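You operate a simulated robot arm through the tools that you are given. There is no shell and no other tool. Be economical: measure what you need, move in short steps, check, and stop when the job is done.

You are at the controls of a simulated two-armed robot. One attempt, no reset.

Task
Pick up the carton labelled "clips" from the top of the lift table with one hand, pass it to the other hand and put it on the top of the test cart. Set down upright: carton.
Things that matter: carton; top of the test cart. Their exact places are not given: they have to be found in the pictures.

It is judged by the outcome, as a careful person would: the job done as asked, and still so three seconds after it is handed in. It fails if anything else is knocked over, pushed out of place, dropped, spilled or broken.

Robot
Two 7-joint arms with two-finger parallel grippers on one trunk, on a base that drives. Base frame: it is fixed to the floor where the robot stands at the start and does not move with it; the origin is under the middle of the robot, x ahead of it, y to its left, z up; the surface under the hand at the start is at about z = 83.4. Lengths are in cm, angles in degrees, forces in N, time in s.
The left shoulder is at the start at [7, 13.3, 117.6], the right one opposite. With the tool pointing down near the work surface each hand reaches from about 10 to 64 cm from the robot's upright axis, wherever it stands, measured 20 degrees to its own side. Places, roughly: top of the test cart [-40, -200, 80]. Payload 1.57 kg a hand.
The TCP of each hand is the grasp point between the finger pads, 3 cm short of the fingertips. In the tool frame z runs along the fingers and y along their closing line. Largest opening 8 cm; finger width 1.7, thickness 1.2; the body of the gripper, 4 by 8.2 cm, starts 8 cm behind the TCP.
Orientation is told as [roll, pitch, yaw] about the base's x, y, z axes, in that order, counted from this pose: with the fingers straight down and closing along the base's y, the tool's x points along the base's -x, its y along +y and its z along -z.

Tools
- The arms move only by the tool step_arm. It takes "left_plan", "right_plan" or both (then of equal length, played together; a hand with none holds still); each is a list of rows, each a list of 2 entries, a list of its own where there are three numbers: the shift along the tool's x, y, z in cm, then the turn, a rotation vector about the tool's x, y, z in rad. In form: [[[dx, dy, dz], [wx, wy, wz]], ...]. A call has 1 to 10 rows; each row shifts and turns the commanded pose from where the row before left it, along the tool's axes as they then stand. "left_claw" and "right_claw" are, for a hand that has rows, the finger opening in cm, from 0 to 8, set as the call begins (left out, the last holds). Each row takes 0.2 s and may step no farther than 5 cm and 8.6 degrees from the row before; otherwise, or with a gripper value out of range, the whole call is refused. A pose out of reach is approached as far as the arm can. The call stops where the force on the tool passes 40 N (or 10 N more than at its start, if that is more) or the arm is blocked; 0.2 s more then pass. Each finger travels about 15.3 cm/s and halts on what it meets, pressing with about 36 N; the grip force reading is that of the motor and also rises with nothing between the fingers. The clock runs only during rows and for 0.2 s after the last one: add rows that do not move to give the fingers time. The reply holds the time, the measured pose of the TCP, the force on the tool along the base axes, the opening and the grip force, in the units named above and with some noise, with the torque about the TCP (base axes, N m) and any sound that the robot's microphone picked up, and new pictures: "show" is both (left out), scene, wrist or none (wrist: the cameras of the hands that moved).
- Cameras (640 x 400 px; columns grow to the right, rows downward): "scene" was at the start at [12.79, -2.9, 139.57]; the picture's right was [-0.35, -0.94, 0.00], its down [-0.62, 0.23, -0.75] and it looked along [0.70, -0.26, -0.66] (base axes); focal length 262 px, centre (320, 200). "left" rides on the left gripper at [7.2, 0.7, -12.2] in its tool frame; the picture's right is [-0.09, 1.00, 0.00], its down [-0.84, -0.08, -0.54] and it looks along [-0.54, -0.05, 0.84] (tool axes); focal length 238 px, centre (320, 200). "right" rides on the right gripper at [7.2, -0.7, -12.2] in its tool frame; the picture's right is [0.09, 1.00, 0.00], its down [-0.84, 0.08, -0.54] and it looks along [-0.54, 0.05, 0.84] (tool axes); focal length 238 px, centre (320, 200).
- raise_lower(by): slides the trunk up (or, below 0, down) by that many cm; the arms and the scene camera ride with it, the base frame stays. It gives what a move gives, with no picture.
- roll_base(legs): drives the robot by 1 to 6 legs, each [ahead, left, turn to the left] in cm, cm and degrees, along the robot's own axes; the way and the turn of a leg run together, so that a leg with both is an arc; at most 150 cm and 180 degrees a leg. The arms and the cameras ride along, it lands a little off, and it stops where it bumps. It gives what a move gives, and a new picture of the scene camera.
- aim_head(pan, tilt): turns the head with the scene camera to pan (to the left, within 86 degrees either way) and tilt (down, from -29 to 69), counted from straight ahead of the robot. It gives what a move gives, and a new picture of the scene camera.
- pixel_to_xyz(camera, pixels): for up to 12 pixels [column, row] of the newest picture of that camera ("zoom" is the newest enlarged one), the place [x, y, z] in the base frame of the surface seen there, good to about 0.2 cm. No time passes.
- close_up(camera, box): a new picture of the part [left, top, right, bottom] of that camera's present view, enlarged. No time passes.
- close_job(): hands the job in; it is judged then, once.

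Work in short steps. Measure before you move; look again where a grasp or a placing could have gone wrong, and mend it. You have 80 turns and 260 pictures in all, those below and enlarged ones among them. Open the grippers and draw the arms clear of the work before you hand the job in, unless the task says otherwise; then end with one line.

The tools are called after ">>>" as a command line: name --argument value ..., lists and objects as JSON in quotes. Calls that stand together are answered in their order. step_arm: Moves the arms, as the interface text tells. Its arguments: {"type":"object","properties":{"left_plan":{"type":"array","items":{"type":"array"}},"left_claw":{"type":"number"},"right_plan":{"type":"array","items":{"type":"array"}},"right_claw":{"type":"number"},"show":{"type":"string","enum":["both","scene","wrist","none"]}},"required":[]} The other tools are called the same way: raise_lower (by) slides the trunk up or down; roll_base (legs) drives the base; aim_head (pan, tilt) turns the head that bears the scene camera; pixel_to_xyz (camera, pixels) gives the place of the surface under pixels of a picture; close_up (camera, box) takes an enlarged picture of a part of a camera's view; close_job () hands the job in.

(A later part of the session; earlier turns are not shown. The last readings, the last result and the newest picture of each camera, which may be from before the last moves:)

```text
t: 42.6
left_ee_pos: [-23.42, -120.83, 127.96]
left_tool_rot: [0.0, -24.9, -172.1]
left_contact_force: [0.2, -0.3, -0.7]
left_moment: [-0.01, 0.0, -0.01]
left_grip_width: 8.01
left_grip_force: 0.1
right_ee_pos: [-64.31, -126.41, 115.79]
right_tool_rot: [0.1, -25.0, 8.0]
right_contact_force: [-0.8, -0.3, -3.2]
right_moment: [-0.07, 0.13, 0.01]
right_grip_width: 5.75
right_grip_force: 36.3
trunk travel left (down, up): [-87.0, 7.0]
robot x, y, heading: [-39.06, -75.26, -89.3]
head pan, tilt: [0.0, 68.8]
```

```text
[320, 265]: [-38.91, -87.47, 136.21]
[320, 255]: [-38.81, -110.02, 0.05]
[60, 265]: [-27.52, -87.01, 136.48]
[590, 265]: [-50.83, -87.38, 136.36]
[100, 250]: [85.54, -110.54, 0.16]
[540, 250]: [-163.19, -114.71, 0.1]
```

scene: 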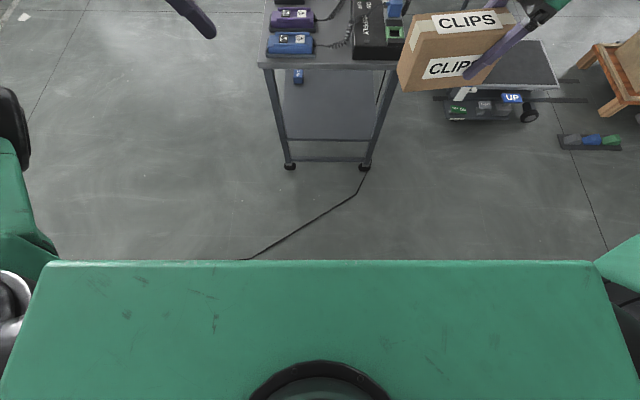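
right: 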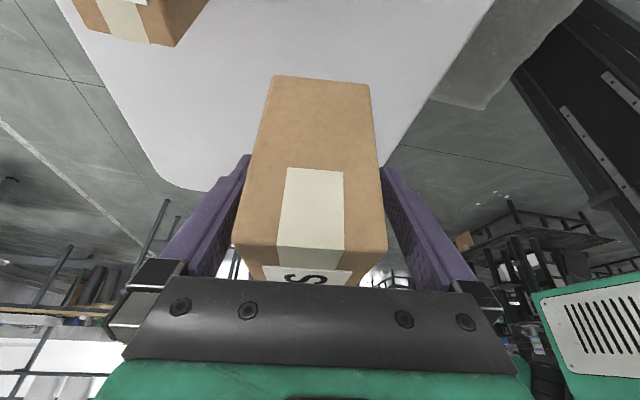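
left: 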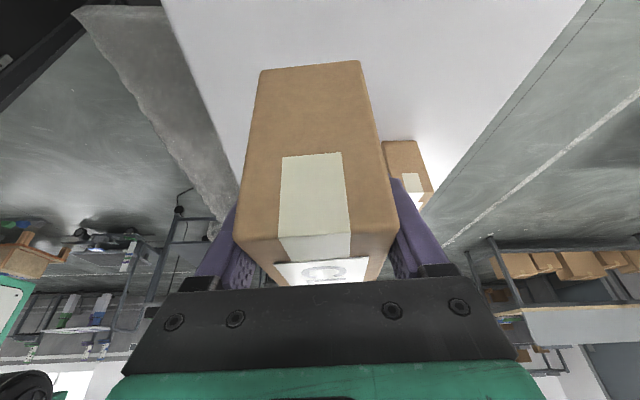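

The base reaches at most ~31–35 cm ahead, so a front approach is possible if the reach holds (~68 cm). I turn the carton so its long side points ahead, hand at the near end leaning back.

>>> step_arm --right_plan '[[[0, 0, 0], [0.0603, 0, 0.1291]], [[0, 0, 0], [0.0603, 0, 0.1291]], [[0, 0, 0], [0.0603, 0, 0.1291]], [[0, 0, 0], [0.0603, 0, 0.1291]], [[0, 0, 0], [0.0603, 0, 0.1291]], [[0, 0, 0], [0.0603, 0, 0.1291]], [[0, 0, 0], [0.0603, 0, 0.1291]], [[0, 0, 0], [0.0603, 0, 0.1291]], [[0, 0, 0], [0.0603, 0, 0.1291]], [[0, 0, 0], [0.0603, 0, 0.1291]]]' --show "none"

>>> step_arm --right_plan '[[[0, 0, 0], [0.0603, 0, 0.1291]], [[0, 0, 0], [0.0603, 0, 0.1291]], [[0, 0, 0], [0, 0, 0]]]'

>>> raise_lower --by -15

```text
t: 44.8
left_ee_pos: [-23.23, -120.7, 128.05]
left_tool_rot: [0.0, -24.9, -172.1]
left_contact_force: [-0.2, 0.3, 0.0]
left_moment: [-0.01, 0.02, -0.02]
left_grip_width: 8.0
left_grip_force: 0.1
right_ee_pos: [-64.18, -126.29, 115.85]
right_tool_rot: [0.0, -25.0, -73.7]
right_contact_force: [0.4, -0.6, -3.3]
right_moment: [0.13, 0.04, 0.0]
right_grip_width: 5.77
right_grip_force: 36.2
trunk travel left (down, up): [-87.0, 7.0]
robot x, y, heading: [-39.34, -74.73, -89.1]
head pan, tilt: [0.0, 68.8]
```

```text
t: 45.6
left_ee_pos: [-23.31, -120.67, 127.92]
left_tool_rot: [0.0, -25.0, -172.1]
left_contact_force: [-0.9, 0.6, -0.2]
left_moment: [0.01, 0.0, 0.0]
left_grip_width: 8.0
left_grip_force: 0.2
right_ee_pos: [-64.24, -126.47, 115.9]
right_tool_rot: [0.0, -25.1, -90.1]
right_contact_force: [-0.2, 1.0, -2.6]
right_moment: [0.14, 0.0, 0.01]
right_grip_width: 5.81
right_grip_force: 35.9
trunk travel left (down, up): [-87.0, 7.0]
robot x, y, heading: [-38.89, -75.31, -89.0]
head pan, tilt: [0.0, 68.8]
```

scene: 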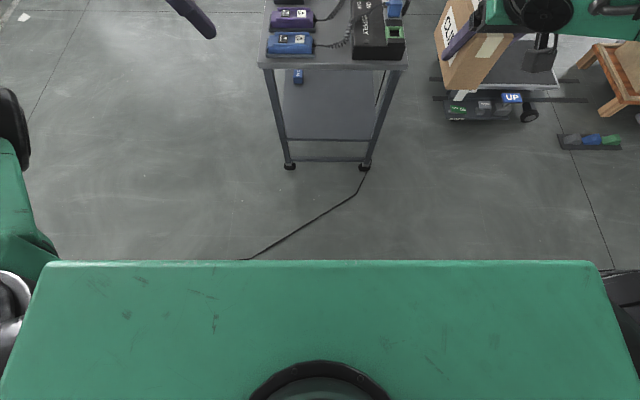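
right: 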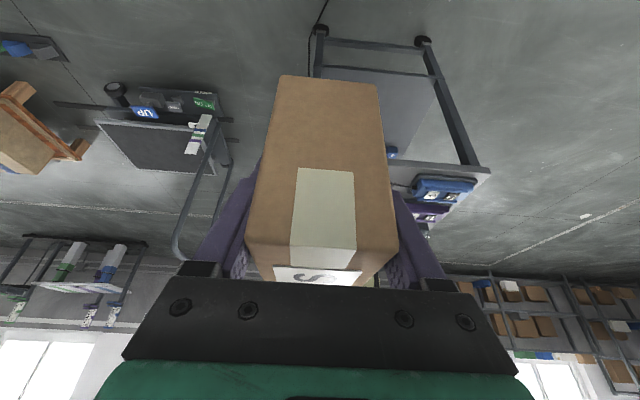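

```text
t: 47.4
left_ee_pos: [-23.38, -120.71, 113.06]
left_tool_rot: [0.0, -24.9, -172.1]
left_contact_force: [0.1, -0.9, 0.4]
left_moment: [-0.01, -0.02, 0.02]
left_grip_width: 8.01
left_grip_force: 0.1
right_ee_pos: [-64.32, -126.36, 100.78]
right_tool_rot: [-0.1, -25.0, -90.0]
right_contact_force: [-0.6, 0.0, -3.4]
right_moment: [0.17, 0.0, 0.03]
right_grip_width: 5.77
right_grip_force: 35.9
trunk travel left (down, up): [-72.0, 22.0]
robot x, y, heading: [-39.05, -74.91, -88.9]
head pan, tilt: [0.0, 68.8]
```

I test the reach in free air: forward 18 cm and 11 cm to the left, level.

>>> step_arm --right_plan '[[[-3.28, 2.26, 1.53], [0, 0, 0]], [[-3.28, 2.26, 1.53], [0, 0, 0]], [[-3.28, 2.26, 1.53], [0, 0, 0]], [[-3.28, 2.26, 1.53], [0, 0, 0]], [[-3.28, 2.26, 1.53], [0, 0, 0]], [[0, 0, 0], [0, 0, 0]]]' --show "none"

>>> aim_head --pan 0 --tilt 45

```text
t: 48.8
left_ee_pos: [-23.21, -120.74, 113.0]
left_tool_rot: [-0.1, -25.0, -172.2]
left_contact_force: [0.6, 0.6, -0.3]
left_moment: [0.02, -0.02, -0.01]
left_grip_width: 8.01
left_grip_force: 0.1
right_ee_pos: [-56.35, -138.88, 101.06]
right_tool_rot: [0.0, -24.9, -90.1]
right_contact_force: [-0.1, 0.0, -4.5]
right_moment: [0.13, 0.03, 0.0]
right_grip_width: 5.8
right_grip_force: 35.6
right hand out of reach, approached as far as the arm can: row 4, 5
trunk travel left (down, up): [-72.0, 22.0]
robot x, y, heading: [-38.76, -75.16, -89.4]
head pan, tilt: [0.0, 68.8]
```

```text
t: 49.6
left_ee_pos: [-23.28, -120.59, 112.94]
left_tool_rot: [0.0, -24.8, -172.2]
left_contact_force: [1.5, 0.5, 0.0]
left_moment: [0.01, 0.02, 0.0]
left_grip_width: 8.0
left_grip_force: 0.1
right_ee_pos: [-56.36, -138.75, 101.2]
right_tool_rot: [0.1, -25.0, -90.0]
right_contact_force: [-0.3, -0.8, -2.6]
right_moment: [0.16, 0.01, 0.02]
right_grip_width: 5.77
right_grip_force: 35.8
trunk travel left (down, up): [-72.0, 22.0]
robot x, y, heading: [-39.15, -74.99, -89.4]
head pan, tilt: [0.0, 45.0]
```

scene: 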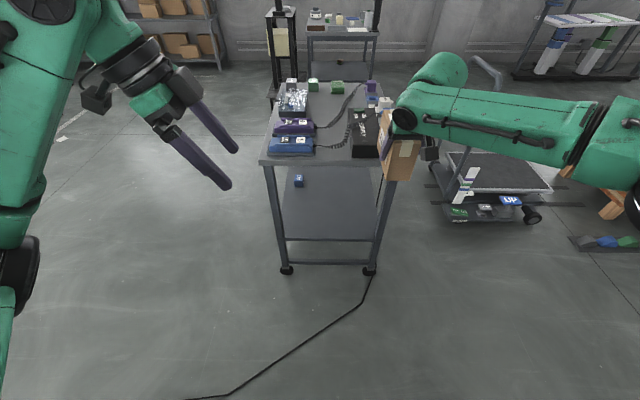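

With 25° lean the reach ends at ~64 cm; I need ~68, so the right hand must lean about 45°. I'll regrasp with the left hand's help: first return and turn the carton back sideways.

>>> step_arm --right_plan '[[[3.28, -2.26, -1.53], [0, 0, 0]], [[3.28, -2.26, -1.53], [0, 0, 0]], [[3.28, -2.26, -1.53], [0, 0, 0]], [[3.28, -2.26, -1.53], [0, 0, 0]], [[3.28, -2.26, -1.53], [0, 0, 0]], [[0, 0, 0], [0, 0, 0]]]' --show "none"

>>> step_arm --right_plan '[[[0, 0, 0], [-0.0603, 0, -0.1291]], [[0, 0, 0], [-0.0603, 0, -0.1291]], [[0, 0, 0], [-0.0603, 0, -0.1291]], [[0, 0, 0], [-0.0603, 0, -0.1291]], [[0, 0, 0], [-0.0603, 0, -0.1291]], [[0, 0, 0], [-0.0603, 0, -0.1291]], [[0, 0, 0], [-0.0603, 0, -0.1291]], [[0, 0, 0], [-0.0603, 0, -0.1291]], [[0, 0, 0], [-0.0603, 0, -0.1291]], [[0, 0, 0], [-0.0603, 0, -0.1291]]]' --show "none"

>>> step_arm --right_plan '[[[0, 0, 0], [-0.0603, 0, -0.1291]], [[0, 0, 0], [-0.0603, 0, -0.1291]], [[-3.62, 0, 1.69], [0, 0, 0]], [[-3.62, 0, 1.69], [0, 0, 0]], [[-3.62, 0, 1.69], [0, 0, 0]], [[-3.62, 0, 1.69], [0, 0, 0]], [[0, 0, 0], [0, 0, 0]]]' --show "scene"

>>> close_up --camera "scene" --box '[240, 120, 432, 240]'

```text
t: 51.0
left_ee_pos: [-23.33, -120.75, 112.81]
left_tool_rot: [-0.1, -25.0, -172.1]
left_contact_force: [0.4, -0.7, 0.4]
left_moment: [0.01, 0.01, 0.0]
left_grip_width: 8.0
left_grip_force: 0.0
right_ee_pos: [-67.5, -120.76, 101.13]
right_tool_rot: [-0.1, -24.9, -89.9]
right_contact_force: [0.8, -0.5, -3.7]
right_moment: [0.15, -0.01, 0.01]
right_grip_width: 5.76
right_grip_force: 36.1
trunk travel left (down, up): [-72.0, 22.0]
robot x, y, heading: [-39.18, -75.18, -89.1]
head pan, tilt: [0.0, 45.0]
```

```text
t: 53.2
left_ee_pos: [-23.34, -120.69, 112.87]
left_tool_rot: [-0.1, -24.9, -172.2]
left_contact_force: [-0.5, -0.5, -0.3]
left_moment: [0.0, 0.0, 0.01]
left_grip_width: 8.01
left_grip_force: 0.0
right_ee_pos: [-67.57, -120.86, 101.24]
right_tool_rot: [0.0, -25.0, -8.1]
right_contact_force: [0.4, 0.8, -2.5]
right_moment: [0.02, 0.12, 0.0]
right_grip_width: 5.78
right_grip_force: 35.9
trunk travel left (down, up): [-72.0, 22.0]
robot x, y, heading: [-39.16, -74.95, -89.0]
head pan, tilt: [0.0, 45.0]
```

```text
t: 54.8
left_ee_pos: [-23.36, -120.66, 113.05]
left_tool_rot: [0.0, -24.9, -172.2]
left_contact_force: [0.2, 0.1, 0.0]
left_moment: [-0.03, 0.0, 0.02]
left_grip_width: 8.0
left_grip_force: 0.1
right_ee_pos: [-51.71, -118.52, 101.16]
right_tool_rot: [0.0, -24.9, 8.0]
right_contact_force: [-0.6, 0.5, -3.4]
right_moment: [-0.03, 0.14, 0.02]
right_grip_width: 5.78
right_grip_force: 35.5
trunk travel left (down, up): [-72.0, 22.0]
robot x, y, heading: [-39.04, -75.05, -89.1]
head pan, tilt: [0.0, 45.0]
```

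scene: 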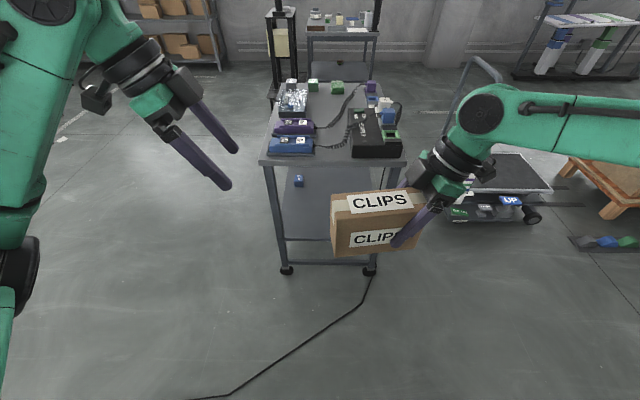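

```text
3.33 times, centred on (336, 180) of scene
```

zoom: 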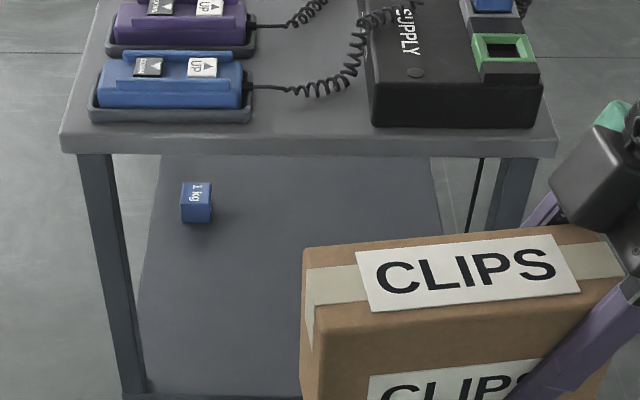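

The carton hangs level again. Left target is 6.8 cm along the carton from the right TCP: (-45.0,-117.6,101.2); I go to its pre-grasp.

>>> step_arm --left_plan '[[[-3.5, -1.5, 1.15], [0, 0, 0]], [[-3.5, -1.5, 1.15], [0, 0, 0]], [[-3.5, -1.5, 1.15], [0, 0, 0]], [[-3.5, -1.5, 1.15], [0, 0, 0]], [[0, 0, 0], [0, 0, 0]]]' --left_claw 8

```text
t: 56.0
left_ee_pos: [-38.52, -116.79, 114.73]
left_tool_rot: [-0.1, -25.0, -172.2]
left_contact_force: [0.1, -1.1, 0.0]
left_moment: [0.0, 0.0, 0.03]
left_grip_width: 8.0
left_grip_force: 0.0
right_ee_pos: [-51.82, -118.56, 101.37]
right_tool_rot: [0.1, -24.9, 8.0]
right_contact_force: [-0.1, -0.4, -3.5]
right_moment: [0.0, 0.14, -0.02]
right_grip_width: 5.77
right_grip_force: 36.5
trunk travel left (down, up): [-72.0, 22.0]
robot x, y, heading: [-39.14, -75.2, -89.2]
head pan, tilt: [0.0, 45.0]
```

scene: 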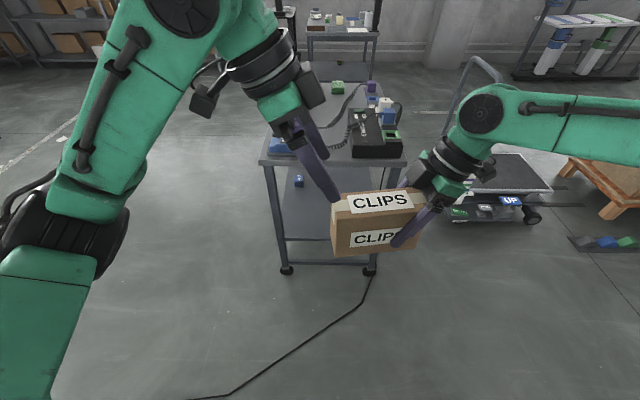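
left: 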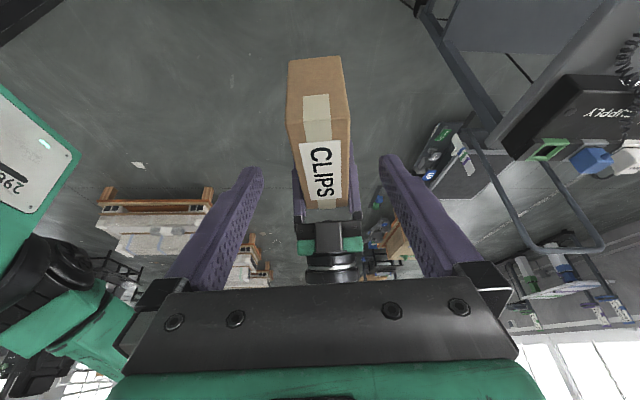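

Centred; I advance the left hand 15 cm.

>>> step_arm --left_plan '[[[0, 0, 4], [0, 0, 0]], [[0, 0, 4], [0, 0, 0]], [[0, 0, 4], [0, 0, 0]], [[0, 0, 3], [0, 0, 0]], [[0, 0, 0], [0, 0, 0]]]'

```text
t: 57.2
left_ee_pos: [-44.93, -117.48, 101.22]
left_tool_rot: [0.0, -24.9, -172.2]
left_contact_force: [-0.1, 0.0, -0.2]
left_moment: [0.01, -0.01, -0.01]
left_grip_width: 8.01
left_grip_force: 0.1
right_ee_pos: [-51.76, -118.53, 101.16]
right_tool_rot: [-0.1, -25.0, 8.0]
right_contact_force: [-0.2, -0.7, -2.4]
right_moment: [-0.01, 0.14, -0.03]
right_grip_width: 5.8
right_grip_force: 35.7
trunk travel left (down, up): [-72.0, 22.0]
robot x, y, heading: [-39.12, -75.1, -89.2]
head pan, tilt: [0.0, 45.0]
```

scene: 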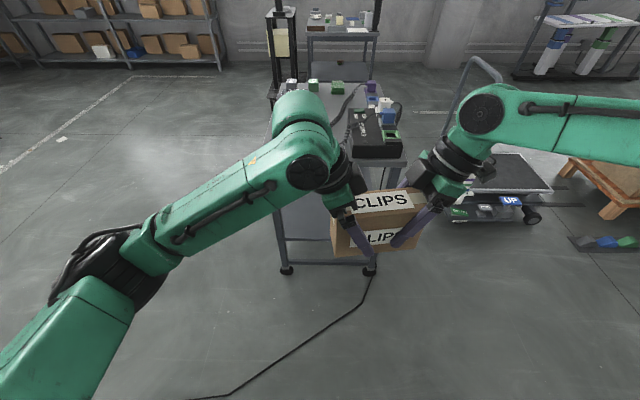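
left: 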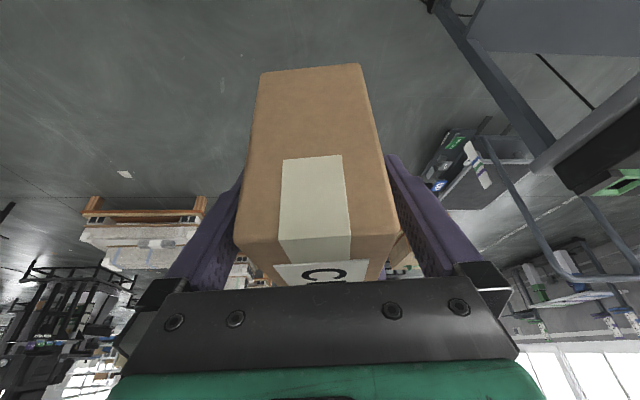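

Carton between the left fingers; I close the left hand and check the strain.

>>> step_arm --left_plan '[[[0, 0, 0], [0, 0, 0]], [[0, 0, 0], [0, 0, 0]], [[0, 0, 0], [0, 0, 0]]]' --left_claw 0 --show "none"

```text
t: 58.0
left_ee_pos: [-44.95, -117.59, 101.16]
left_tool_rot: [-0.1, -25.0, -172.1]
left_contact_force: [-2.3, -0.9, -0.2]
left_moment: [-0.3, -0.18, 0.11]
left_grip_width: 5.8
left_grip_force: 35.4
right_ee_pos: [-51.72, -118.46, 101.12]
right_tool_rot: [0.1, -25.0, 7.8]
right_contact_force: [2.2, 0.3, -1.0]
right_moment: [0.37, 0.14, -0.09]
right_grip_width: 5.76
right_grip_force: 35.9
trunk travel left (down, up): [-72.0, 22.0]
robot x, y, heading: [-39.0, -74.96, -88.9]
head pan, tilt: [0.0, 45.0]
```

Low strain. I open the right hand, back off, add 20° more lean, and line up for the new grasp.

>>> step_arm --right_plan '[[[0, 0, 0], [0, 0, 0]], [[0, 0, 0], [0, 0, 0]], [[0, 0, 0], [0, 0, 0]]]' --right_claw 8 --show "none"

>>> step_arm --right_plan '[[[0, 0, -4], [0, 0, 0]], [[0, 0, -4], [0, 0, 0]], [[0, 0, -4], [0, 0, 0]], [[0, 0, -5], [0, 0, 0]], [[0, 0, 0], [0, -0.1163, 0]], [[0, 0, 0], [0, -0.1163, 0]], [[0, 0, 0], [0, -0.1163, 0]], [[2.6, 0, -0.5], [0, 0, 0]], [[2.6, 0, -0.5], [0, 0, 0]], [[0, 0, 0], [0, 0, 0]]]'

```text
t: 58.8
left_ee_pos: [-44.93, -117.63, 101.15]
left_tool_rot: [-0.2, -25.0, -172.1]
left_contact_force: [0.2, 0.9, -0.6]
left_moment: [0.0, -0.09, 0.01]
left_grip_width: 5.77
left_grip_force: 35.8
right_ee_pos: [-51.9, -118.44, 101.14]
right_tool_rot: [0.0, -25.0, 8.0]
right_contact_force: [-0.6, 0.6, 0.1]
right_moment: [0.02, -0.01, 0.04]
right_grip_width: 8.01
right_grip_force: 0.0
trunk travel left (down, up): [-72.0, 22.0]
robot x, y, heading: [-39.01, -75.38, -88.8]
head pan, tilt: [0.0, 45.0]
```

```text
t: 61.0
left_ee_pos: [-44.8, -117.55, 101.26]
left_tool_rot: [0.0, -24.9, -172.1]
left_contact_force: [-0.2, -0.1, -0.5]
left_moment: [-0.02, -0.1, -0.06]
left_grip_width: 5.79
left_grip_force: 35.3
right_ee_pos: [-63.17, -120.04, 113.58]
right_tool_rot: [0.0, -44.9, 7.9]
right_contact_force: [0.5, 0.1, 0.7]
right_moment: [-0.02, 0.0, 0.01]
right_grip_width: 8.0
right_grip_force: 0.1
trunk travel left (down, up): [-72.0, 22.0]
robot x, y, heading: [-38.72, -74.7, -89.0]
head pan, tilt: [0.0, 45.0]
```

scene: 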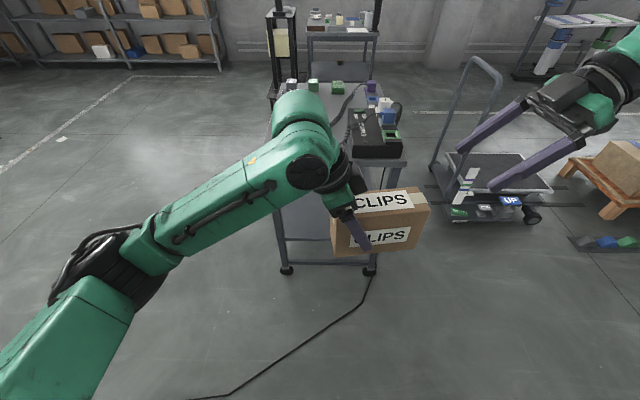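
right: 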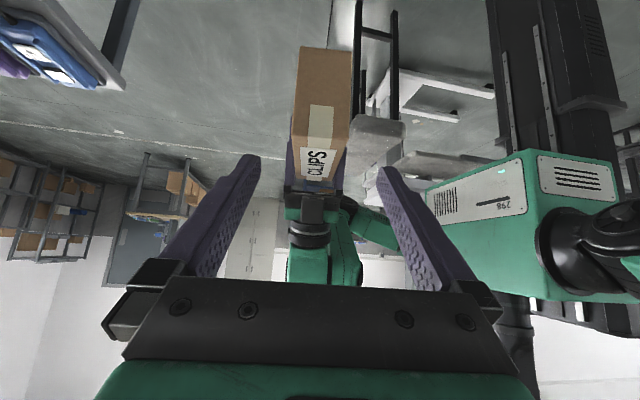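

Aligned; I advance the right hand 15 cm at 45°.

>>> step_arm --right_plan '[[[0, 0, 4], [0, 0, 0]], [[0, 0, 4], [0, 0, 0]], [[0, 0, 4], [0, 0, 0]], [[0, 0, 3], [0, 0, 0]], [[0, 0, 0], [0, 0, 0]]]'

>>> close_up --camera "scene" --box '[288, 160, 480, 280]'

```text
t: 62.2
left_ee_pos: [-44.96, -117.56, 101.29]
left_tool_rot: [0.0, -25.0, -172.2]
left_contact_force: [0.1, -0.7, -0.7]
left_moment: [0.01, -0.11, -0.02]
left_grip_width: 5.75
left_grip_force: 36.0
right_ee_pos: [-52.76, -118.71, 102.97]
right_tool_rot: [0.0, -44.9, 8.0]
right_contact_force: [-0.3, -0.7, -0.1]
right_moment: [0.02, 0.0, -0.02]
right_grip_width: 7.99
right_grip_force: 0.1
trunk travel left (down, up): [-72.0, 22.0]
robot x, y, heading: [-38.88, -75.5, -89.0]
head pan, tilt: [0.0, 45.0]
```

scene: 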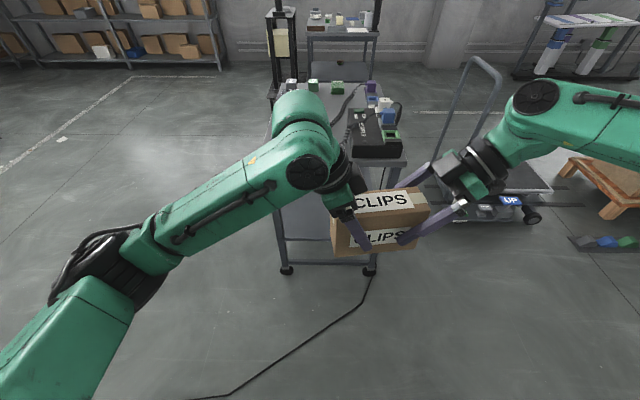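
right: 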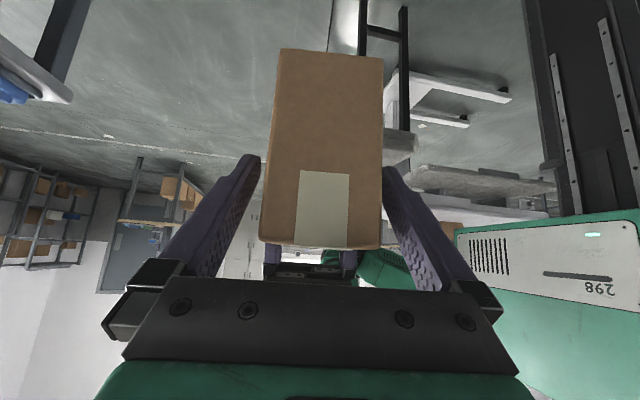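

```text
3.33 times, centred on (384, 220) of scene
```

zoom: 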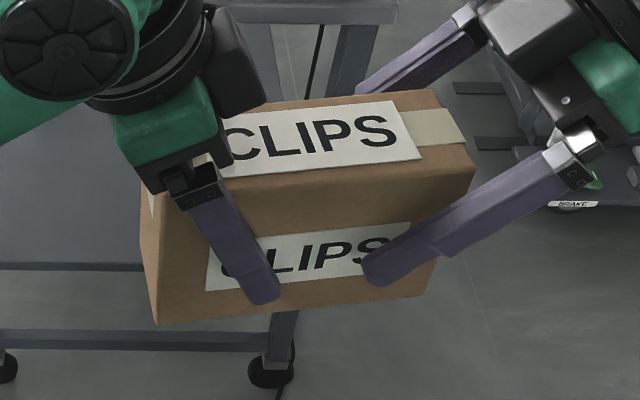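

Good placing of the right fingers on the carton; I close the right hand.

>>> step_arm --right_plan '[[[0, 0, 0], [0, 0, 0]], [[0, 0, 0], [0, 0, 0]], [[0, 0, 0], [0, 0, 0]]]' --right_claw 0 --show "none"

```text
t: 63.0
left_ee_pos: [-44.99, -117.49, 101.21]
left_tool_rot: [0.1, -25.0, -172.1]
left_contact_force: [-4.3, -2.7, 1.2]
left_moment: [0.2, -0.81, 0.53]
left_grip_width: 5.77
left_grip_force: 35.8
right_ee_pos: [-52.63, -118.6, 102.87]
right_tool_rot: [0.2, -45.0, 7.9]
right_contact_force: [3.6, 3.0, 0.8]
right_moment: [-0.16, 0.7, -0.31]
right_grip_width: 5.79
right_grip_force: 36.5
trunk travel left (down, up): [-72.0, 22.0]
robot x, y, heading: [-39.28, -75.43, -89.0]
head pan, tilt: [0.0, 45.0]
```

Strain is small. I release with the left and draw it away up and left.

>>> step_arm --left_plan '[[[0, 0, 0], [0, 0, 0]], [[0, 0, 0], [0, 0, 0]], [[0, 0, 0], [0, 0, 0]]]' --left_claw 8 --show "none"

>>> step_arm --left_plan '[[[0, 0, -4], [0, 0, 0]], [[0, 0, -4], [0, 0, 0]], [[0, 0, -4], [0, 0, 0]], [[0, 0, -5], [0, 0, 0]], [[4, 0, -2], [0, 0, 0]], [[4, 0, -2], [0, 0, 0]], [[4, 0, -2], [0, 0, 0]], [[0, 0, 0], [0, 0, 0]]]' --show "scene"

>>> close_up --camera "scene" --box '[288, 160, 480, 280]'

```text
t: 63.8
left_ee_pos: [-44.97, -117.51, 101.21]
left_tool_rot: [-0.1, -24.9, -172.1]
left_contact_force: [0.4, -0.5, -0.8]
left_moment: [0.0, -0.01, 0.0]
left_grip_width: 7.98
left_grip_force: 0.0
right_ee_pos: [-52.71, -118.68, 102.99]
right_tool_rot: [0.1, -45.0, 8.0]
right_contact_force: [-0.8, 0.5, 0.6]
right_moment: [-0.06, 0.15, -0.03]
right_grip_width: 5.8
right_grip_force: 36.2
trunk travel left (down, up): [-72.0, 22.0]
robot x, y, heading: [-39.11, -75.23, -88.8]
head pan, tilt: [0.0, 45.0]
```

```text
t: 65.6
left_ee_pos: [-24.47, -114.81, 116.87]
left_tool_rot: [-0.1, -24.9, -172.2]
left_contact_force: [0.4, -0.6, 0.1]
left_moment: [-0.02, -0.04, -0.01]
left_grip_width: 8.01
left_grip_force: 0.1
right_ee_pos: [-52.7, -118.72, 103.05]
right_tool_rot: [0.2, -44.9, 7.8]
right_contact_force: [0.3, -0.5, 0.3]
right_moment: [-0.02, 0.15, 0.02]
right_grip_width: 5.77
right_grip_force: 35.9
trunk travel left (down, up): [-72.0, 22.0]
robot x, y, heading: [-38.87, -75.47, -89.4]
head pan, tilt: [0.0, 45.0]
```

scene: 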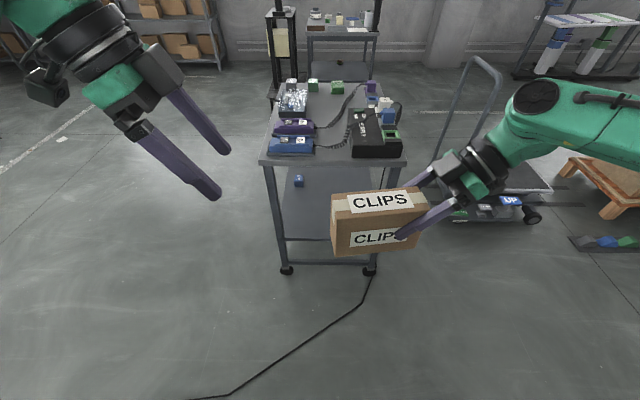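

```text
3.33 times, centred on (384, 220) of scene
```

zoom: 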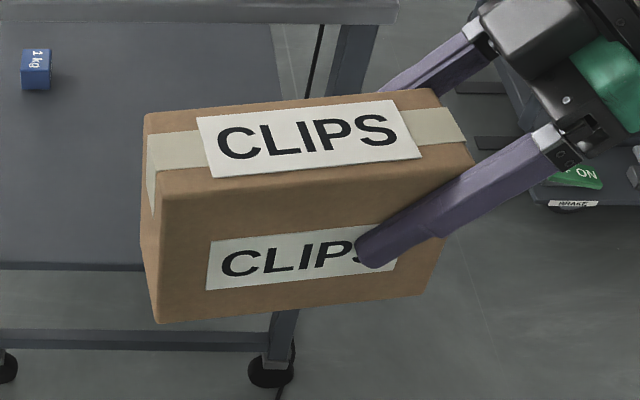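

The right hand holds the carton; I measure its corners for level and grip offset.

>>> pixel_to_xyz --camera "zoom" --pixels '[[160, 316], [420, 288], [168, 205], [440, 165], [150, 118], [432, 94], [465, 148], [310, 140]]'

```text
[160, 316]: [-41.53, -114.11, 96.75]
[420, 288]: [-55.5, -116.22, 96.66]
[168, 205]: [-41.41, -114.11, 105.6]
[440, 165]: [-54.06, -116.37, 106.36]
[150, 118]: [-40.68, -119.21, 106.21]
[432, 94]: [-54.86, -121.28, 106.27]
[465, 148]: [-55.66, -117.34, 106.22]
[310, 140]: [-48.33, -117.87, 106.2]
```

Carton is level; its centre is 4.7 cm from the TCP and its bottom 7.35 below it. I turn the carton to point ahead again.

>>> step_arm --right_plan '[[[2.83, 0, -2.83], [0, 0, 0]], [[2.83, 0, -2.83], [0, 0, 0]], [[0, 0, 0], [0.1008, 0, 0.1008]], [[0, 0, 0], [0.1008, 0, 0.1008]], [[0, 0, 0], [0.1008, 0, 0.1008]], [[0, 0, 0], [0.1008, 0, 0.1008]], [[0, 0, 0], [0.1008, 0, 0.1008]], [[0, 0, 0], [0.1008, 0, 0.1008]], [[0, 0, 0], [0, 0, 0]]]' --show "none"

>>> step_arm --right_plan '[[[0, 0, 0], [0.1008, 0, 0.1008]], [[0, 0, 0], [0.1008, 0, 0.1008]], [[0, 0, 0], [0.1008, 0, 0.1008]], [[0, 0, 0], [0.1008, 0, 0.1008]], [[0, 0, 0], [0.1008, 0, 0.1008]], [[0, 0, 0], [0.1008, 0, 0.1008]], [[0, 0, 0], [0, 0, 0]]]'

```text
t: 67.6
left_ee_pos: [-24.51, -114.75, 116.76]
left_tool_rot: [-0.1, -24.8, -172.1]
left_contact_force: [0.2, -0.5, -0.9]
left_moment: [-0.01, -0.02, -0.01]
left_grip_width: 7.99
left_grip_force: 0.0
right_ee_pos: [-60.66, -119.67, 103.08]
right_tool_rot: [-0.1, -45.0, -41.1]
right_contact_force: [0.5, -0.4, -0.3]
right_moment: [0.1, 0.15, 0.02]
right_grip_width: 5.79
right_grip_force: 36.2
trunk travel left (down, up): [-72.0, 22.0]
robot x, y, heading: [-38.92, -75.39, -89.0]
head pan, tilt: [0.0, 45.0]
```

```text
t: 69.2
left_ee_pos: [-24.47, -114.83, 116.78]
left_tool_rot: [0.0, -24.9, -172.1]
left_contact_force: [0.0, -0.7, 0.1]
left_moment: [-0.02, -0.04, 0.03]
left_grip_width: 8.01
left_grip_force: 0.1
right_ee_pos: [-62.21, -120.15, 102.69]
right_tool_rot: [0.0, -44.9, -90.0]
right_contact_force: [-0.1, 0.2, -4.1]
right_moment: [0.16, 0.0, -0.01]
right_grip_width: 5.78
right_grip_force: 35.9
right hand out of reach, approached as far as the arm can: row 2, 4
trunk travel left (down, up): [-72.0, 22.0]
robot x, y, heading: [-39.33, -75.28, -89.2]
head pan, tilt: [0.0, 45.0]
```

scene: 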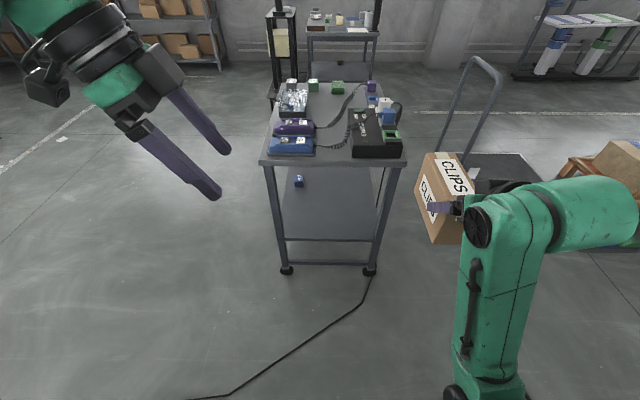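
right: 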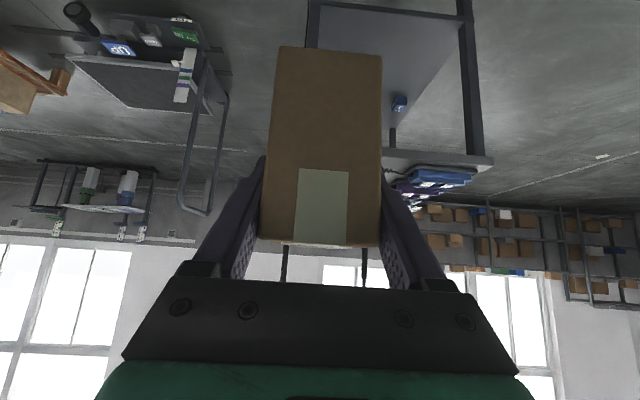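

Now a reach test in free air: TCP to about 68.5 cm ahead, 13 cm right of the robot's axis.

>>> step_arm --right_plan '[[[-2.79, 1.6, 2.79], [0, 0, 0]], [[-2.79, 1.6, 2.79], [0, 0, 0]], [[-2.79, 1.6, 2.79], [0, 0, 0]], [[-2.79, 1.6, 2.79], [0, 0, 0]], [[-2.79, 1.6, 2.79], [0, 0, 0]], [[-2.79, 1.6, 2.79], [0, 0, 0]], [[0, 0, 0], [0, 0, 0]]]' --show "scene"

```text
t: 70.8
left_ee_pos: [-24.59, -114.79, 116.91]
left_tool_rot: [0.1, -24.9, -172.2]
left_contact_force: [-0.7, 1.2, -0.1]
left_moment: [0.01, -0.02, -0.03]
left_grip_width: 8.0
left_grip_force: 0.1
right_ee_pos: [-52.65, -143.95, 102.75]
right_tool_rot: [-0.2, -45.0, -89.9]
right_contact_force: [0.3, 0.3, -2.3]
right_moment: [0.15, -0.02, -0.01]
right_grip_width: 5.76
right_grip_force: 36.2
trunk travel left (down, up): [-72.0, 22.0]
robot x, y, heading: [-39.21, -75.39, -89.1]
head pan, tilt: [0.0, 45.0]
```

scene: 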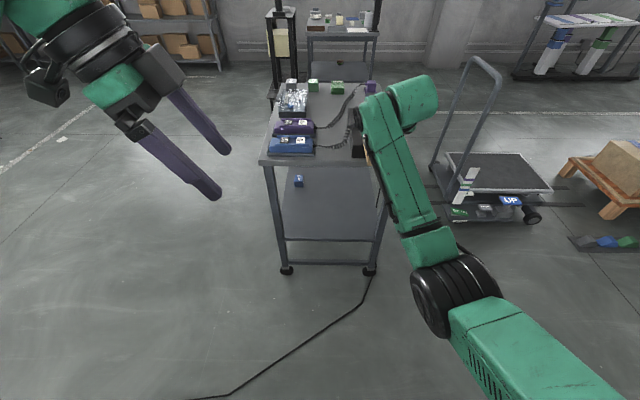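

Reached 68.6 cm. I try 3 cm more for extra base clearance.

>>> step_arm --right_plan '[[[-1.06, 0, 1.06], [0, 0, 0]], [[-1.06, 0, 1.06], [0, 0, 0]], [[0, 0, 0], [0, 0, 0]]]' --show "none"

```text
t: 71.6
left_ee_pos: [-24.55, -114.9, 116.96]
left_tool_rot: [-0.2, -25.0, -172.0]
left_contact_force: [0.4, -0.2, 0.5]
left_moment: [-0.02, -0.02, -0.02]
left_grip_width: 8.02
left_grip_force: 0.0
right_ee_pos: [-52.67, -146.88, 102.66]
right_tool_rot: [-0.2, -45.0, -90.0]
right_contact_force: [0.3, -0.1, -3.0]
right_moment: [0.16, 0.0, 0.03]
right_grip_width: 5.77
right_grip_force: 35.8
trunk travel left (down, up): [-72.0, 22.0]
robot x, y, heading: [-39.25, -75.13, -89.1]
head pan, tilt: [0.0, 45.0]
```

Reach is ample (71.7 cm). I raise 4 cm, bring the hand 7.4 cm nearer the axis (to keep the base off the bench), and drive left then ahead, stopping short to check.

>>> raise_lower --by 4

>>> step_arm --right_plan '[[[0.6, 3.7, -0.6], [0, 0, 0]], [[0.6, 3.7, -0.6], [0, 0, 0]], [[0, 0, 0], [0, 0, 0]]]' --show "none"

>>> roll_base --legs '[[0, 7.2, -0.9], [30, 0, 0]]'

>>> aim_head --pan 25 --tilt 50

```text
t: 72.5
left_ee_pos: [-24.58, -114.91, 120.87]
left_tool_rot: [-0.1, -24.9, -172.1]
left_contact_force: [0.8, -0.2, -0.3]
left_moment: [0.04, 0.06, 0.0]
left_grip_width: 7.99
left_grip_force: 0.1
right_ee_pos: [-52.74, -146.92, 106.62]
right_tool_rot: [0.0, -44.9, -90.0]
right_contact_force: [-0.7, 0.6, -3.0]
right_moment: [0.14, 0.03, -0.03]
right_grip_width: 5.78
right_grip_force: 36.0
trunk travel left (down, up): [-76.0, 18.0]
robot x, y, heading: [-39.26, -75.66, -89.1]
head pan, tilt: [0.0, 45.0]
```

```text
t: 73.3
left_ee_pos: [-24.64, -114.95, 120.85]
left_tool_rot: [-0.1, -24.8, -172.0]
left_contact_force: [-0.5, 0.5, 0.0]
left_moment: [0.0, -0.02, 0.03]
left_grip_width: 8.01
left_grip_force: 0.0
right_ee_pos: [-45.3, -145.31, 106.69]
right_tool_rot: [0.0, -45.0, -90.1]
right_contact_force: [0.4, -0.3, -3.3]
right_moment: [0.17, -0.03, 0.06]
right_grip_width: 5.78
right_grip_force: 36.4
trunk travel left (down, up): [-76.0, 18.0]
robot x, y, heading: [-39.12, -75.22, -89.2]
head pan, tilt: [0.0, 45.0]
```

```text
t: 76.0
left_ee_pos: [-18.26, -145.25, 120.99]
left_tool_rot: [-0.1, -24.9, -173.1]
left_contact_force: [0.0, -0.1, 0.3]
left_moment: [-0.02, -0.02, -0.02]
left_grip_width: 8.01
left_grip_force: 0.0
right_ee_pos: [-39.49, -175.13, 106.89]
right_tool_rot: [-0.2, -45.0, -91.2]
right_contact_force: [0.1, -0.3, -3.2]
right_moment: [0.16, 0.01, 0.0]
right_grip_width: 5.77
right_grip_force: 35.3
trunk travel left (down, up): [-76.0, 18.0]
robot x, y, heading: [-31.91, -105.24, -89.9]
head pan, tilt: [0.0, 45.0]
```

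scene: 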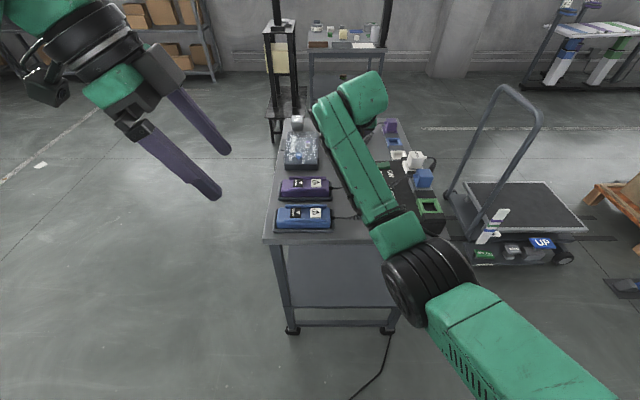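

```text
t: 76.8
left_ee_pos: [-18.1, -145.34, 120.8]
left_tool_rot: [-0.1, -24.9, -173.2]
left_contact_force: [-0.6, 1.4, -0.5]
left_moment: [0.04, 0.01, -0.01]
left_grip_width: 8.0
left_grip_force: 0.0
right_ee_pos: [-39.46, -175.37, 106.7]
right_tool_rot: [-0.1, -44.9, -91.2]
right_contact_force: [0.4, 0.6, -2.8]
right_moment: [0.16, 0.02, -0.03]
right_grip_width: 5.77
right_grip_force: 35.8
trunk travel left (down, up): [-76.0, 18.0]
robot x, y, heading: [-31.63, -105.49, -90.1]
head pan, tilt: [25.0, 50.0]
```

scene: 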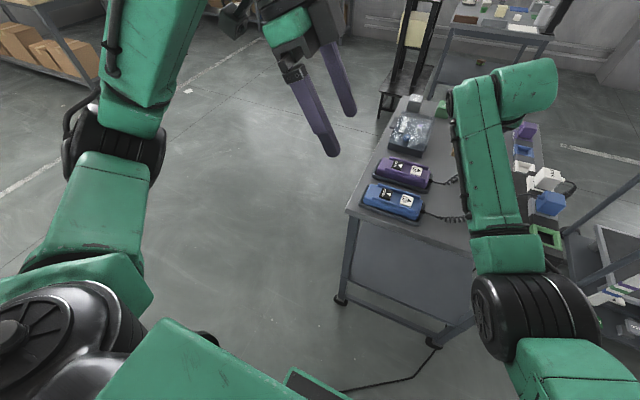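

A dark part shows at (315,385), perhaps the base front; I measure it, the cart edge and neighbours before going closer.

>>> pixel_to_xyz --camera "scene" --pixels '[[315, 385], [290, 372], [345, 395], [210, 340], [350, 208], [432, 180], [425, 150], [436, 120], [400, 165], [395, 195], [437, 340]]'

>>> close_up --camera "right" --box '[0, 0, 640, 400]'

```text
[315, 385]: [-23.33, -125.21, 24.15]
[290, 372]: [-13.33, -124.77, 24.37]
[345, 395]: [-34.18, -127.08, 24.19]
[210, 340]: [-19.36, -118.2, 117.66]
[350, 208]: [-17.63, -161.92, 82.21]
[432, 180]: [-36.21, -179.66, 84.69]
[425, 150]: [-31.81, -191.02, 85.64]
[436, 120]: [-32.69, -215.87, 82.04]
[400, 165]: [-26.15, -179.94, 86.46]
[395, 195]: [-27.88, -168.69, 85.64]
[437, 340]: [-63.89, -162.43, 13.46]
```

```text
1.00 times, centred on (320, 200) of right (not enlarged: the box is as wide or as high as the picture)
```

zoom: 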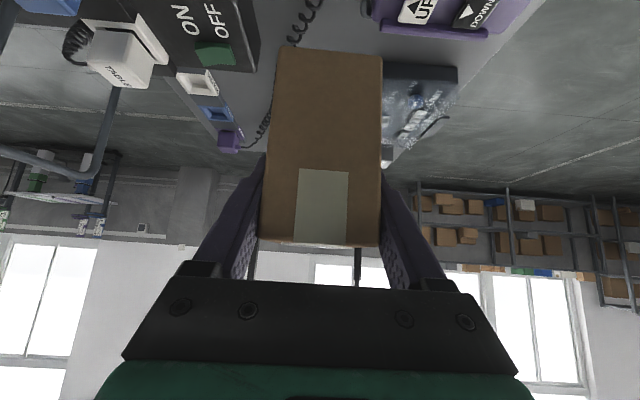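

The base front is only ~22 cm ahead of the axis, so clearance is ample. I drive 17 cm on and look from the wrist.

>>> roll_base --legs '[[17, 0, 0]]'

>>> step_arm --right_plan '[[[0, 1.0, 0], [0, 0, 0]], [[0, 0, 0], [0, 0, 0]]]'

```text
t: 78.3
left_ee_pos: [-18.15, -162.12, 120.94]
left_tool_rot: [0.1, -25.0, -173.3]
left_contact_force: [1.0, 0.8, 0.1]
left_moment: [0.0, -0.02, 0.0]
left_grip_width: 8.02
left_grip_force: 0.0
right_ee_pos: [-39.43, -192.04, 106.87]
right_tool_rot: [-0.1, -45.1, -91.1]
right_contact_force: [0.2, 1.3, -3.3]
right_moment: [0.16, -0.01, -0.02]
right_grip_width: 5.78
right_grip_force: 35.9
trunk travel left (down, up): [-76.0, 18.0]
robot x, y, heading: [-31.81, -122.18, -89.9]
head pan, tilt: [25.0, 50.0]
```

scene: 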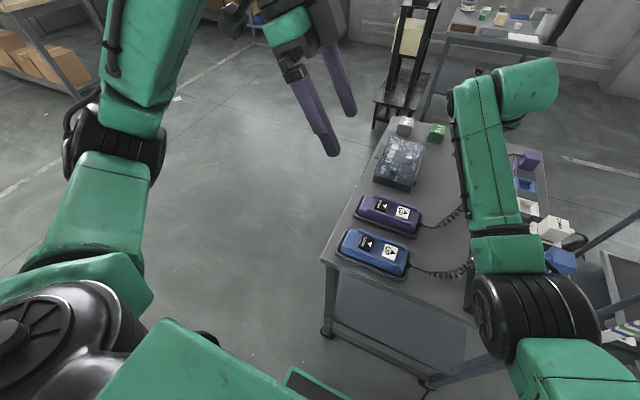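

```text
t: 78.9
left_ee_pos: [-18.01, -162.31, 120.84]
left_tool_rot: [0.0, -24.9, -173.2]
left_contact_force: [0.5, 1.0, 0.1]
left_moment: [0.0, 0.02, 0.02]
left_grip_width: 8.0
left_grip_force: 0.1
right_ee_pos: [-38.42, -192.32, 106.67]
right_tool_rot: [-0.2, -45.0, -91.2]
right_contact_force: [0.3, -0.7, -3.6]
right_moment: [0.18, 0.0, 0.03]
right_grip_width: 5.75
right_grip_force: 36.0
trunk travel left (down, up): [-76.0, 18.0]
robot x, y, heading: [-31.8, -122.27, -89.9]
head pan, tilt: [25.0, 50.0]
```

scene: 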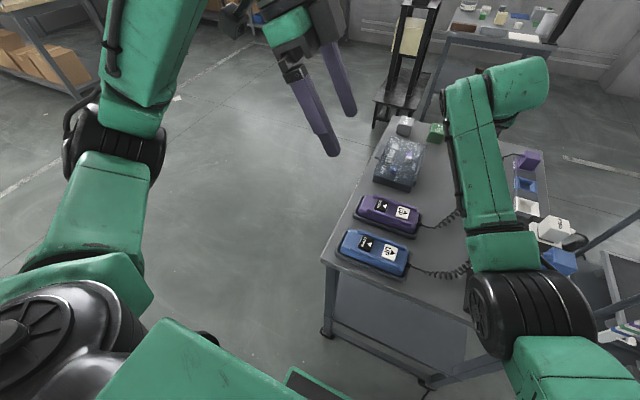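
right: 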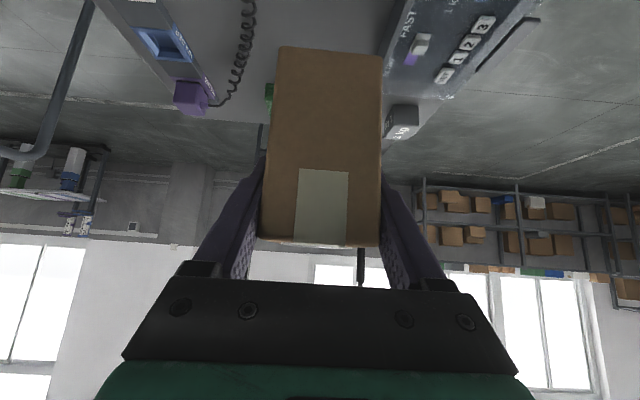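

I re-measure the tray edge (scene) and the purple cord (wrist picture) from here.

>>> pixel_to_xyz --camera "scene" --pixels '[[413, 192], [418, 188], [423, 160], [426, 148], [420, 233], [428, 215], [425, 208], [436, 190], [440, 165], [452, 218]]'

>>> pixel_to_xyz --camera "right" --pixels '[[252, 5], [256, 20], [245, 55], [240, 75], [262, 30], [388, 15], [384, 50], [270, 95], [268, 60], [385, 105]]'

```text
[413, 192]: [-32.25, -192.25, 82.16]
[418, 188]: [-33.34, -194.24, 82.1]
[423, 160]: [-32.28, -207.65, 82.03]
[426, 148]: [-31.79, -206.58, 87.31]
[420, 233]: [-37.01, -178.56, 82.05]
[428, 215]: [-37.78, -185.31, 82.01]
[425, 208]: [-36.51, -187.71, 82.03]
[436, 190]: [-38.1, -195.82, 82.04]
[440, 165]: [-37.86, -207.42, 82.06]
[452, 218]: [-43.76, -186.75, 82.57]
```

```text
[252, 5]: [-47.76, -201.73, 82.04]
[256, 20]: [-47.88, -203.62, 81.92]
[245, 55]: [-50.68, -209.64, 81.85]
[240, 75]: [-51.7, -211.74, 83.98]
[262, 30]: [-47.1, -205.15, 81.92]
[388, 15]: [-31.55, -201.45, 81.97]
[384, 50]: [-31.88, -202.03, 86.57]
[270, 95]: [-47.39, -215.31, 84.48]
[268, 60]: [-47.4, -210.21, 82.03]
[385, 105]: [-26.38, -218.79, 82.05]
```

Room is fine: tray edge x≈-31.7, cord beyond x≈-43.8. I check the right elbow's height over the cart before lowering.

>>> pixel_to_xyz --camera "scene" --pixels '[[540, 310], [490, 330], [580, 330], [505, 250], [480, 150], [530, 90], [570, 255], [545, 225], [565, 370], [600, 310]]'

>>> step_arm --right_plan '[[[0, 0.5, 0], [0, 0, 0]], [[0, 0, 0], [0, 0, 0]]]' --show "none"

>>> aim_head --pan -25 --tilt 50

```text
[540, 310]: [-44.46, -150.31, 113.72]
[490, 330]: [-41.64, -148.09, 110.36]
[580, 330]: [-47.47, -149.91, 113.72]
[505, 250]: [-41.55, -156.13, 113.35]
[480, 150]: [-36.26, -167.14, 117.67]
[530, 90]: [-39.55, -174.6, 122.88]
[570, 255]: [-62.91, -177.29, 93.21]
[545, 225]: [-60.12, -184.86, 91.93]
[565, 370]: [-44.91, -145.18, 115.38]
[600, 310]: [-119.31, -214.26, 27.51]
```

```text
t: 79.5
left_ee_pos: [-18.07, -162.32, 120.88]
left_tool_rot: [-0.1, -24.9, -173.2]
left_contact_force: [0.3, 0.4, -0.3]
left_moment: [0.02, 0.05, 0.02]
left_grip_width: 8.01
left_grip_force: 0.0
right_ee_pos: [-37.91, -192.25, 106.56]
right_tool_rot: [-0.1, -44.8, -91.2]
right_contact_force: [-1.0, 0.4, -2.9]
right_moment: [0.14, -0.04, -0.01]
right_grip_width: 5.78
right_grip_force: 35.4
trunk travel left (down, up): [-76.0, 18.0]
robot x, y, heading: [-32.06, -122.4, -90.2]
head pan, tilt: [25.0, 50.0]
```

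```text
t: 80.7
left_ee_pos: [-18.08, -162.33, 120.99]
left_tool_rot: [0.1, -24.8, -173.2]
left_contact_force: [-0.3, -0.1, -0.7]
left_moment: [0.03, -0.02, 0.01]
left_grip_width: 8.0
left_grip_force: 0.1
right_ee_pos: [-37.97, -192.37, 106.74]
right_tool_rot: [-0.2, -44.8, -91.2]
right_contact_force: [-0.1, 0.4, -3.0]
right_moment: [0.21, -0.02, 0.01]
right_grip_width: 5.8
right_grip_force: 35.3
trunk travel left (down, up): [-76.0, 18.0]
robot x, y, heading: [-31.75, -122.25, -90.2]
head pan, tilt: [-25.0, 50.0]
```

scene: 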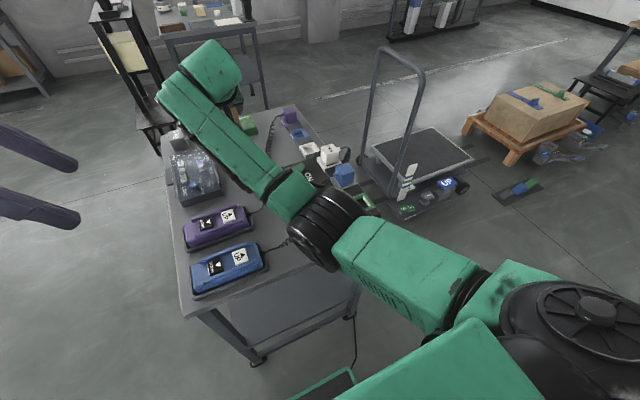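

The elbow hangs low, so lowering by the trunk alone would bring it near the cart. I lower the hand with the arm by 13 cm instead, then check.

>>> step_arm --right_plan '[[[2.3, 0, 2.3], [0, 0, 0]], [[2.3, 0, 2.3], [0, 0, 0]], [[2.3, 0, 2.3], [0, 0, 0]], [[2.3, 0, 2.3], [0, 0, 0]], [[0, 0, 0], [0, 0, 0]]]'

```text
t: 81.9
left_ee_pos: [-18.08, -162.35, 120.81]
left_tool_rot: [-0.1, -24.8, -173.3]
left_contact_force: [-0.1, -0.6, -0.6]
left_moment: [0.02, -0.02, -0.01]
left_grip_width: 7.99
left_grip_force: 0.1
right_ee_pos: [-38.04, -192.31, 93.71]
right_tool_rot: [-0.3, -44.9, -91.1]
right_contact_force: [0.2, -0.5, -3.5]
right_moment: [0.16, -0.01, -0.02]
right_grip_width: 5.79
right_grip_force: 35.5
trunk travel left (down, up): [-76.0, 18.0]
robot x, y, heading: [-31.81, -122.18, -90.0]
head pan, tilt: [-25.0, 50.0]
```

scene: 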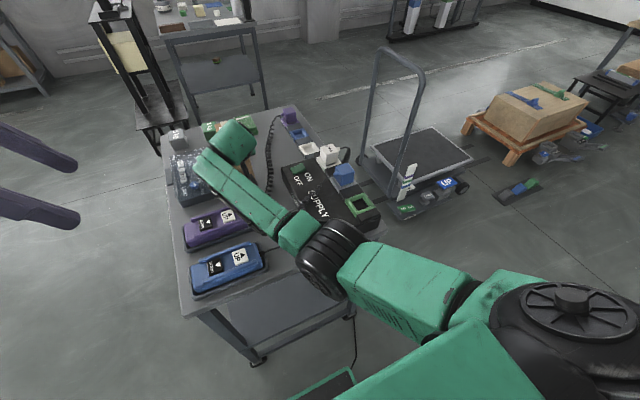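
right: 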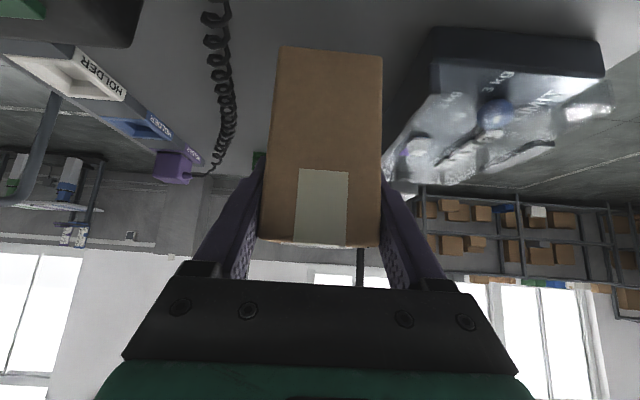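

The carton's bottom is ~4 cm above the top. I check the tray's bag nearest to the fingers (at (395,165)) and the cord.

>>> pixel_to_xyz --camera "right" --pixels '[[390, 165], [400, 140], [430, 95], [432, 50], [388, 180], [230, 90], [232, 10], [226, 50], [395, 60], [340, 70]]'

>>> pixel_to_xyz --camera "scene" --pixels '[[320, 260], [340, 235], [310, 280], [270, 215], [240, 180], [300, 225], [330, 290]]'

```text
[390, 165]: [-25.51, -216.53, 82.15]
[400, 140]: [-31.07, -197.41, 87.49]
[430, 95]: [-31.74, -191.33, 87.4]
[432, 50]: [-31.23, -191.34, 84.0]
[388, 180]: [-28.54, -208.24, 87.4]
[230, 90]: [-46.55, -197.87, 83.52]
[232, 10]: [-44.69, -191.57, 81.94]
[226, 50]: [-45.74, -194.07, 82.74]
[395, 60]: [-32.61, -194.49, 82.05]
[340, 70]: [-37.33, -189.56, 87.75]
```

```text
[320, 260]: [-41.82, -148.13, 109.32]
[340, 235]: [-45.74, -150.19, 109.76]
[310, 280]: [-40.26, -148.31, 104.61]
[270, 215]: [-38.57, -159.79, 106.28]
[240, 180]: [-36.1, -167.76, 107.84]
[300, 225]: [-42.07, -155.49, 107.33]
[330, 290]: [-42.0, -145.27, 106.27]
```

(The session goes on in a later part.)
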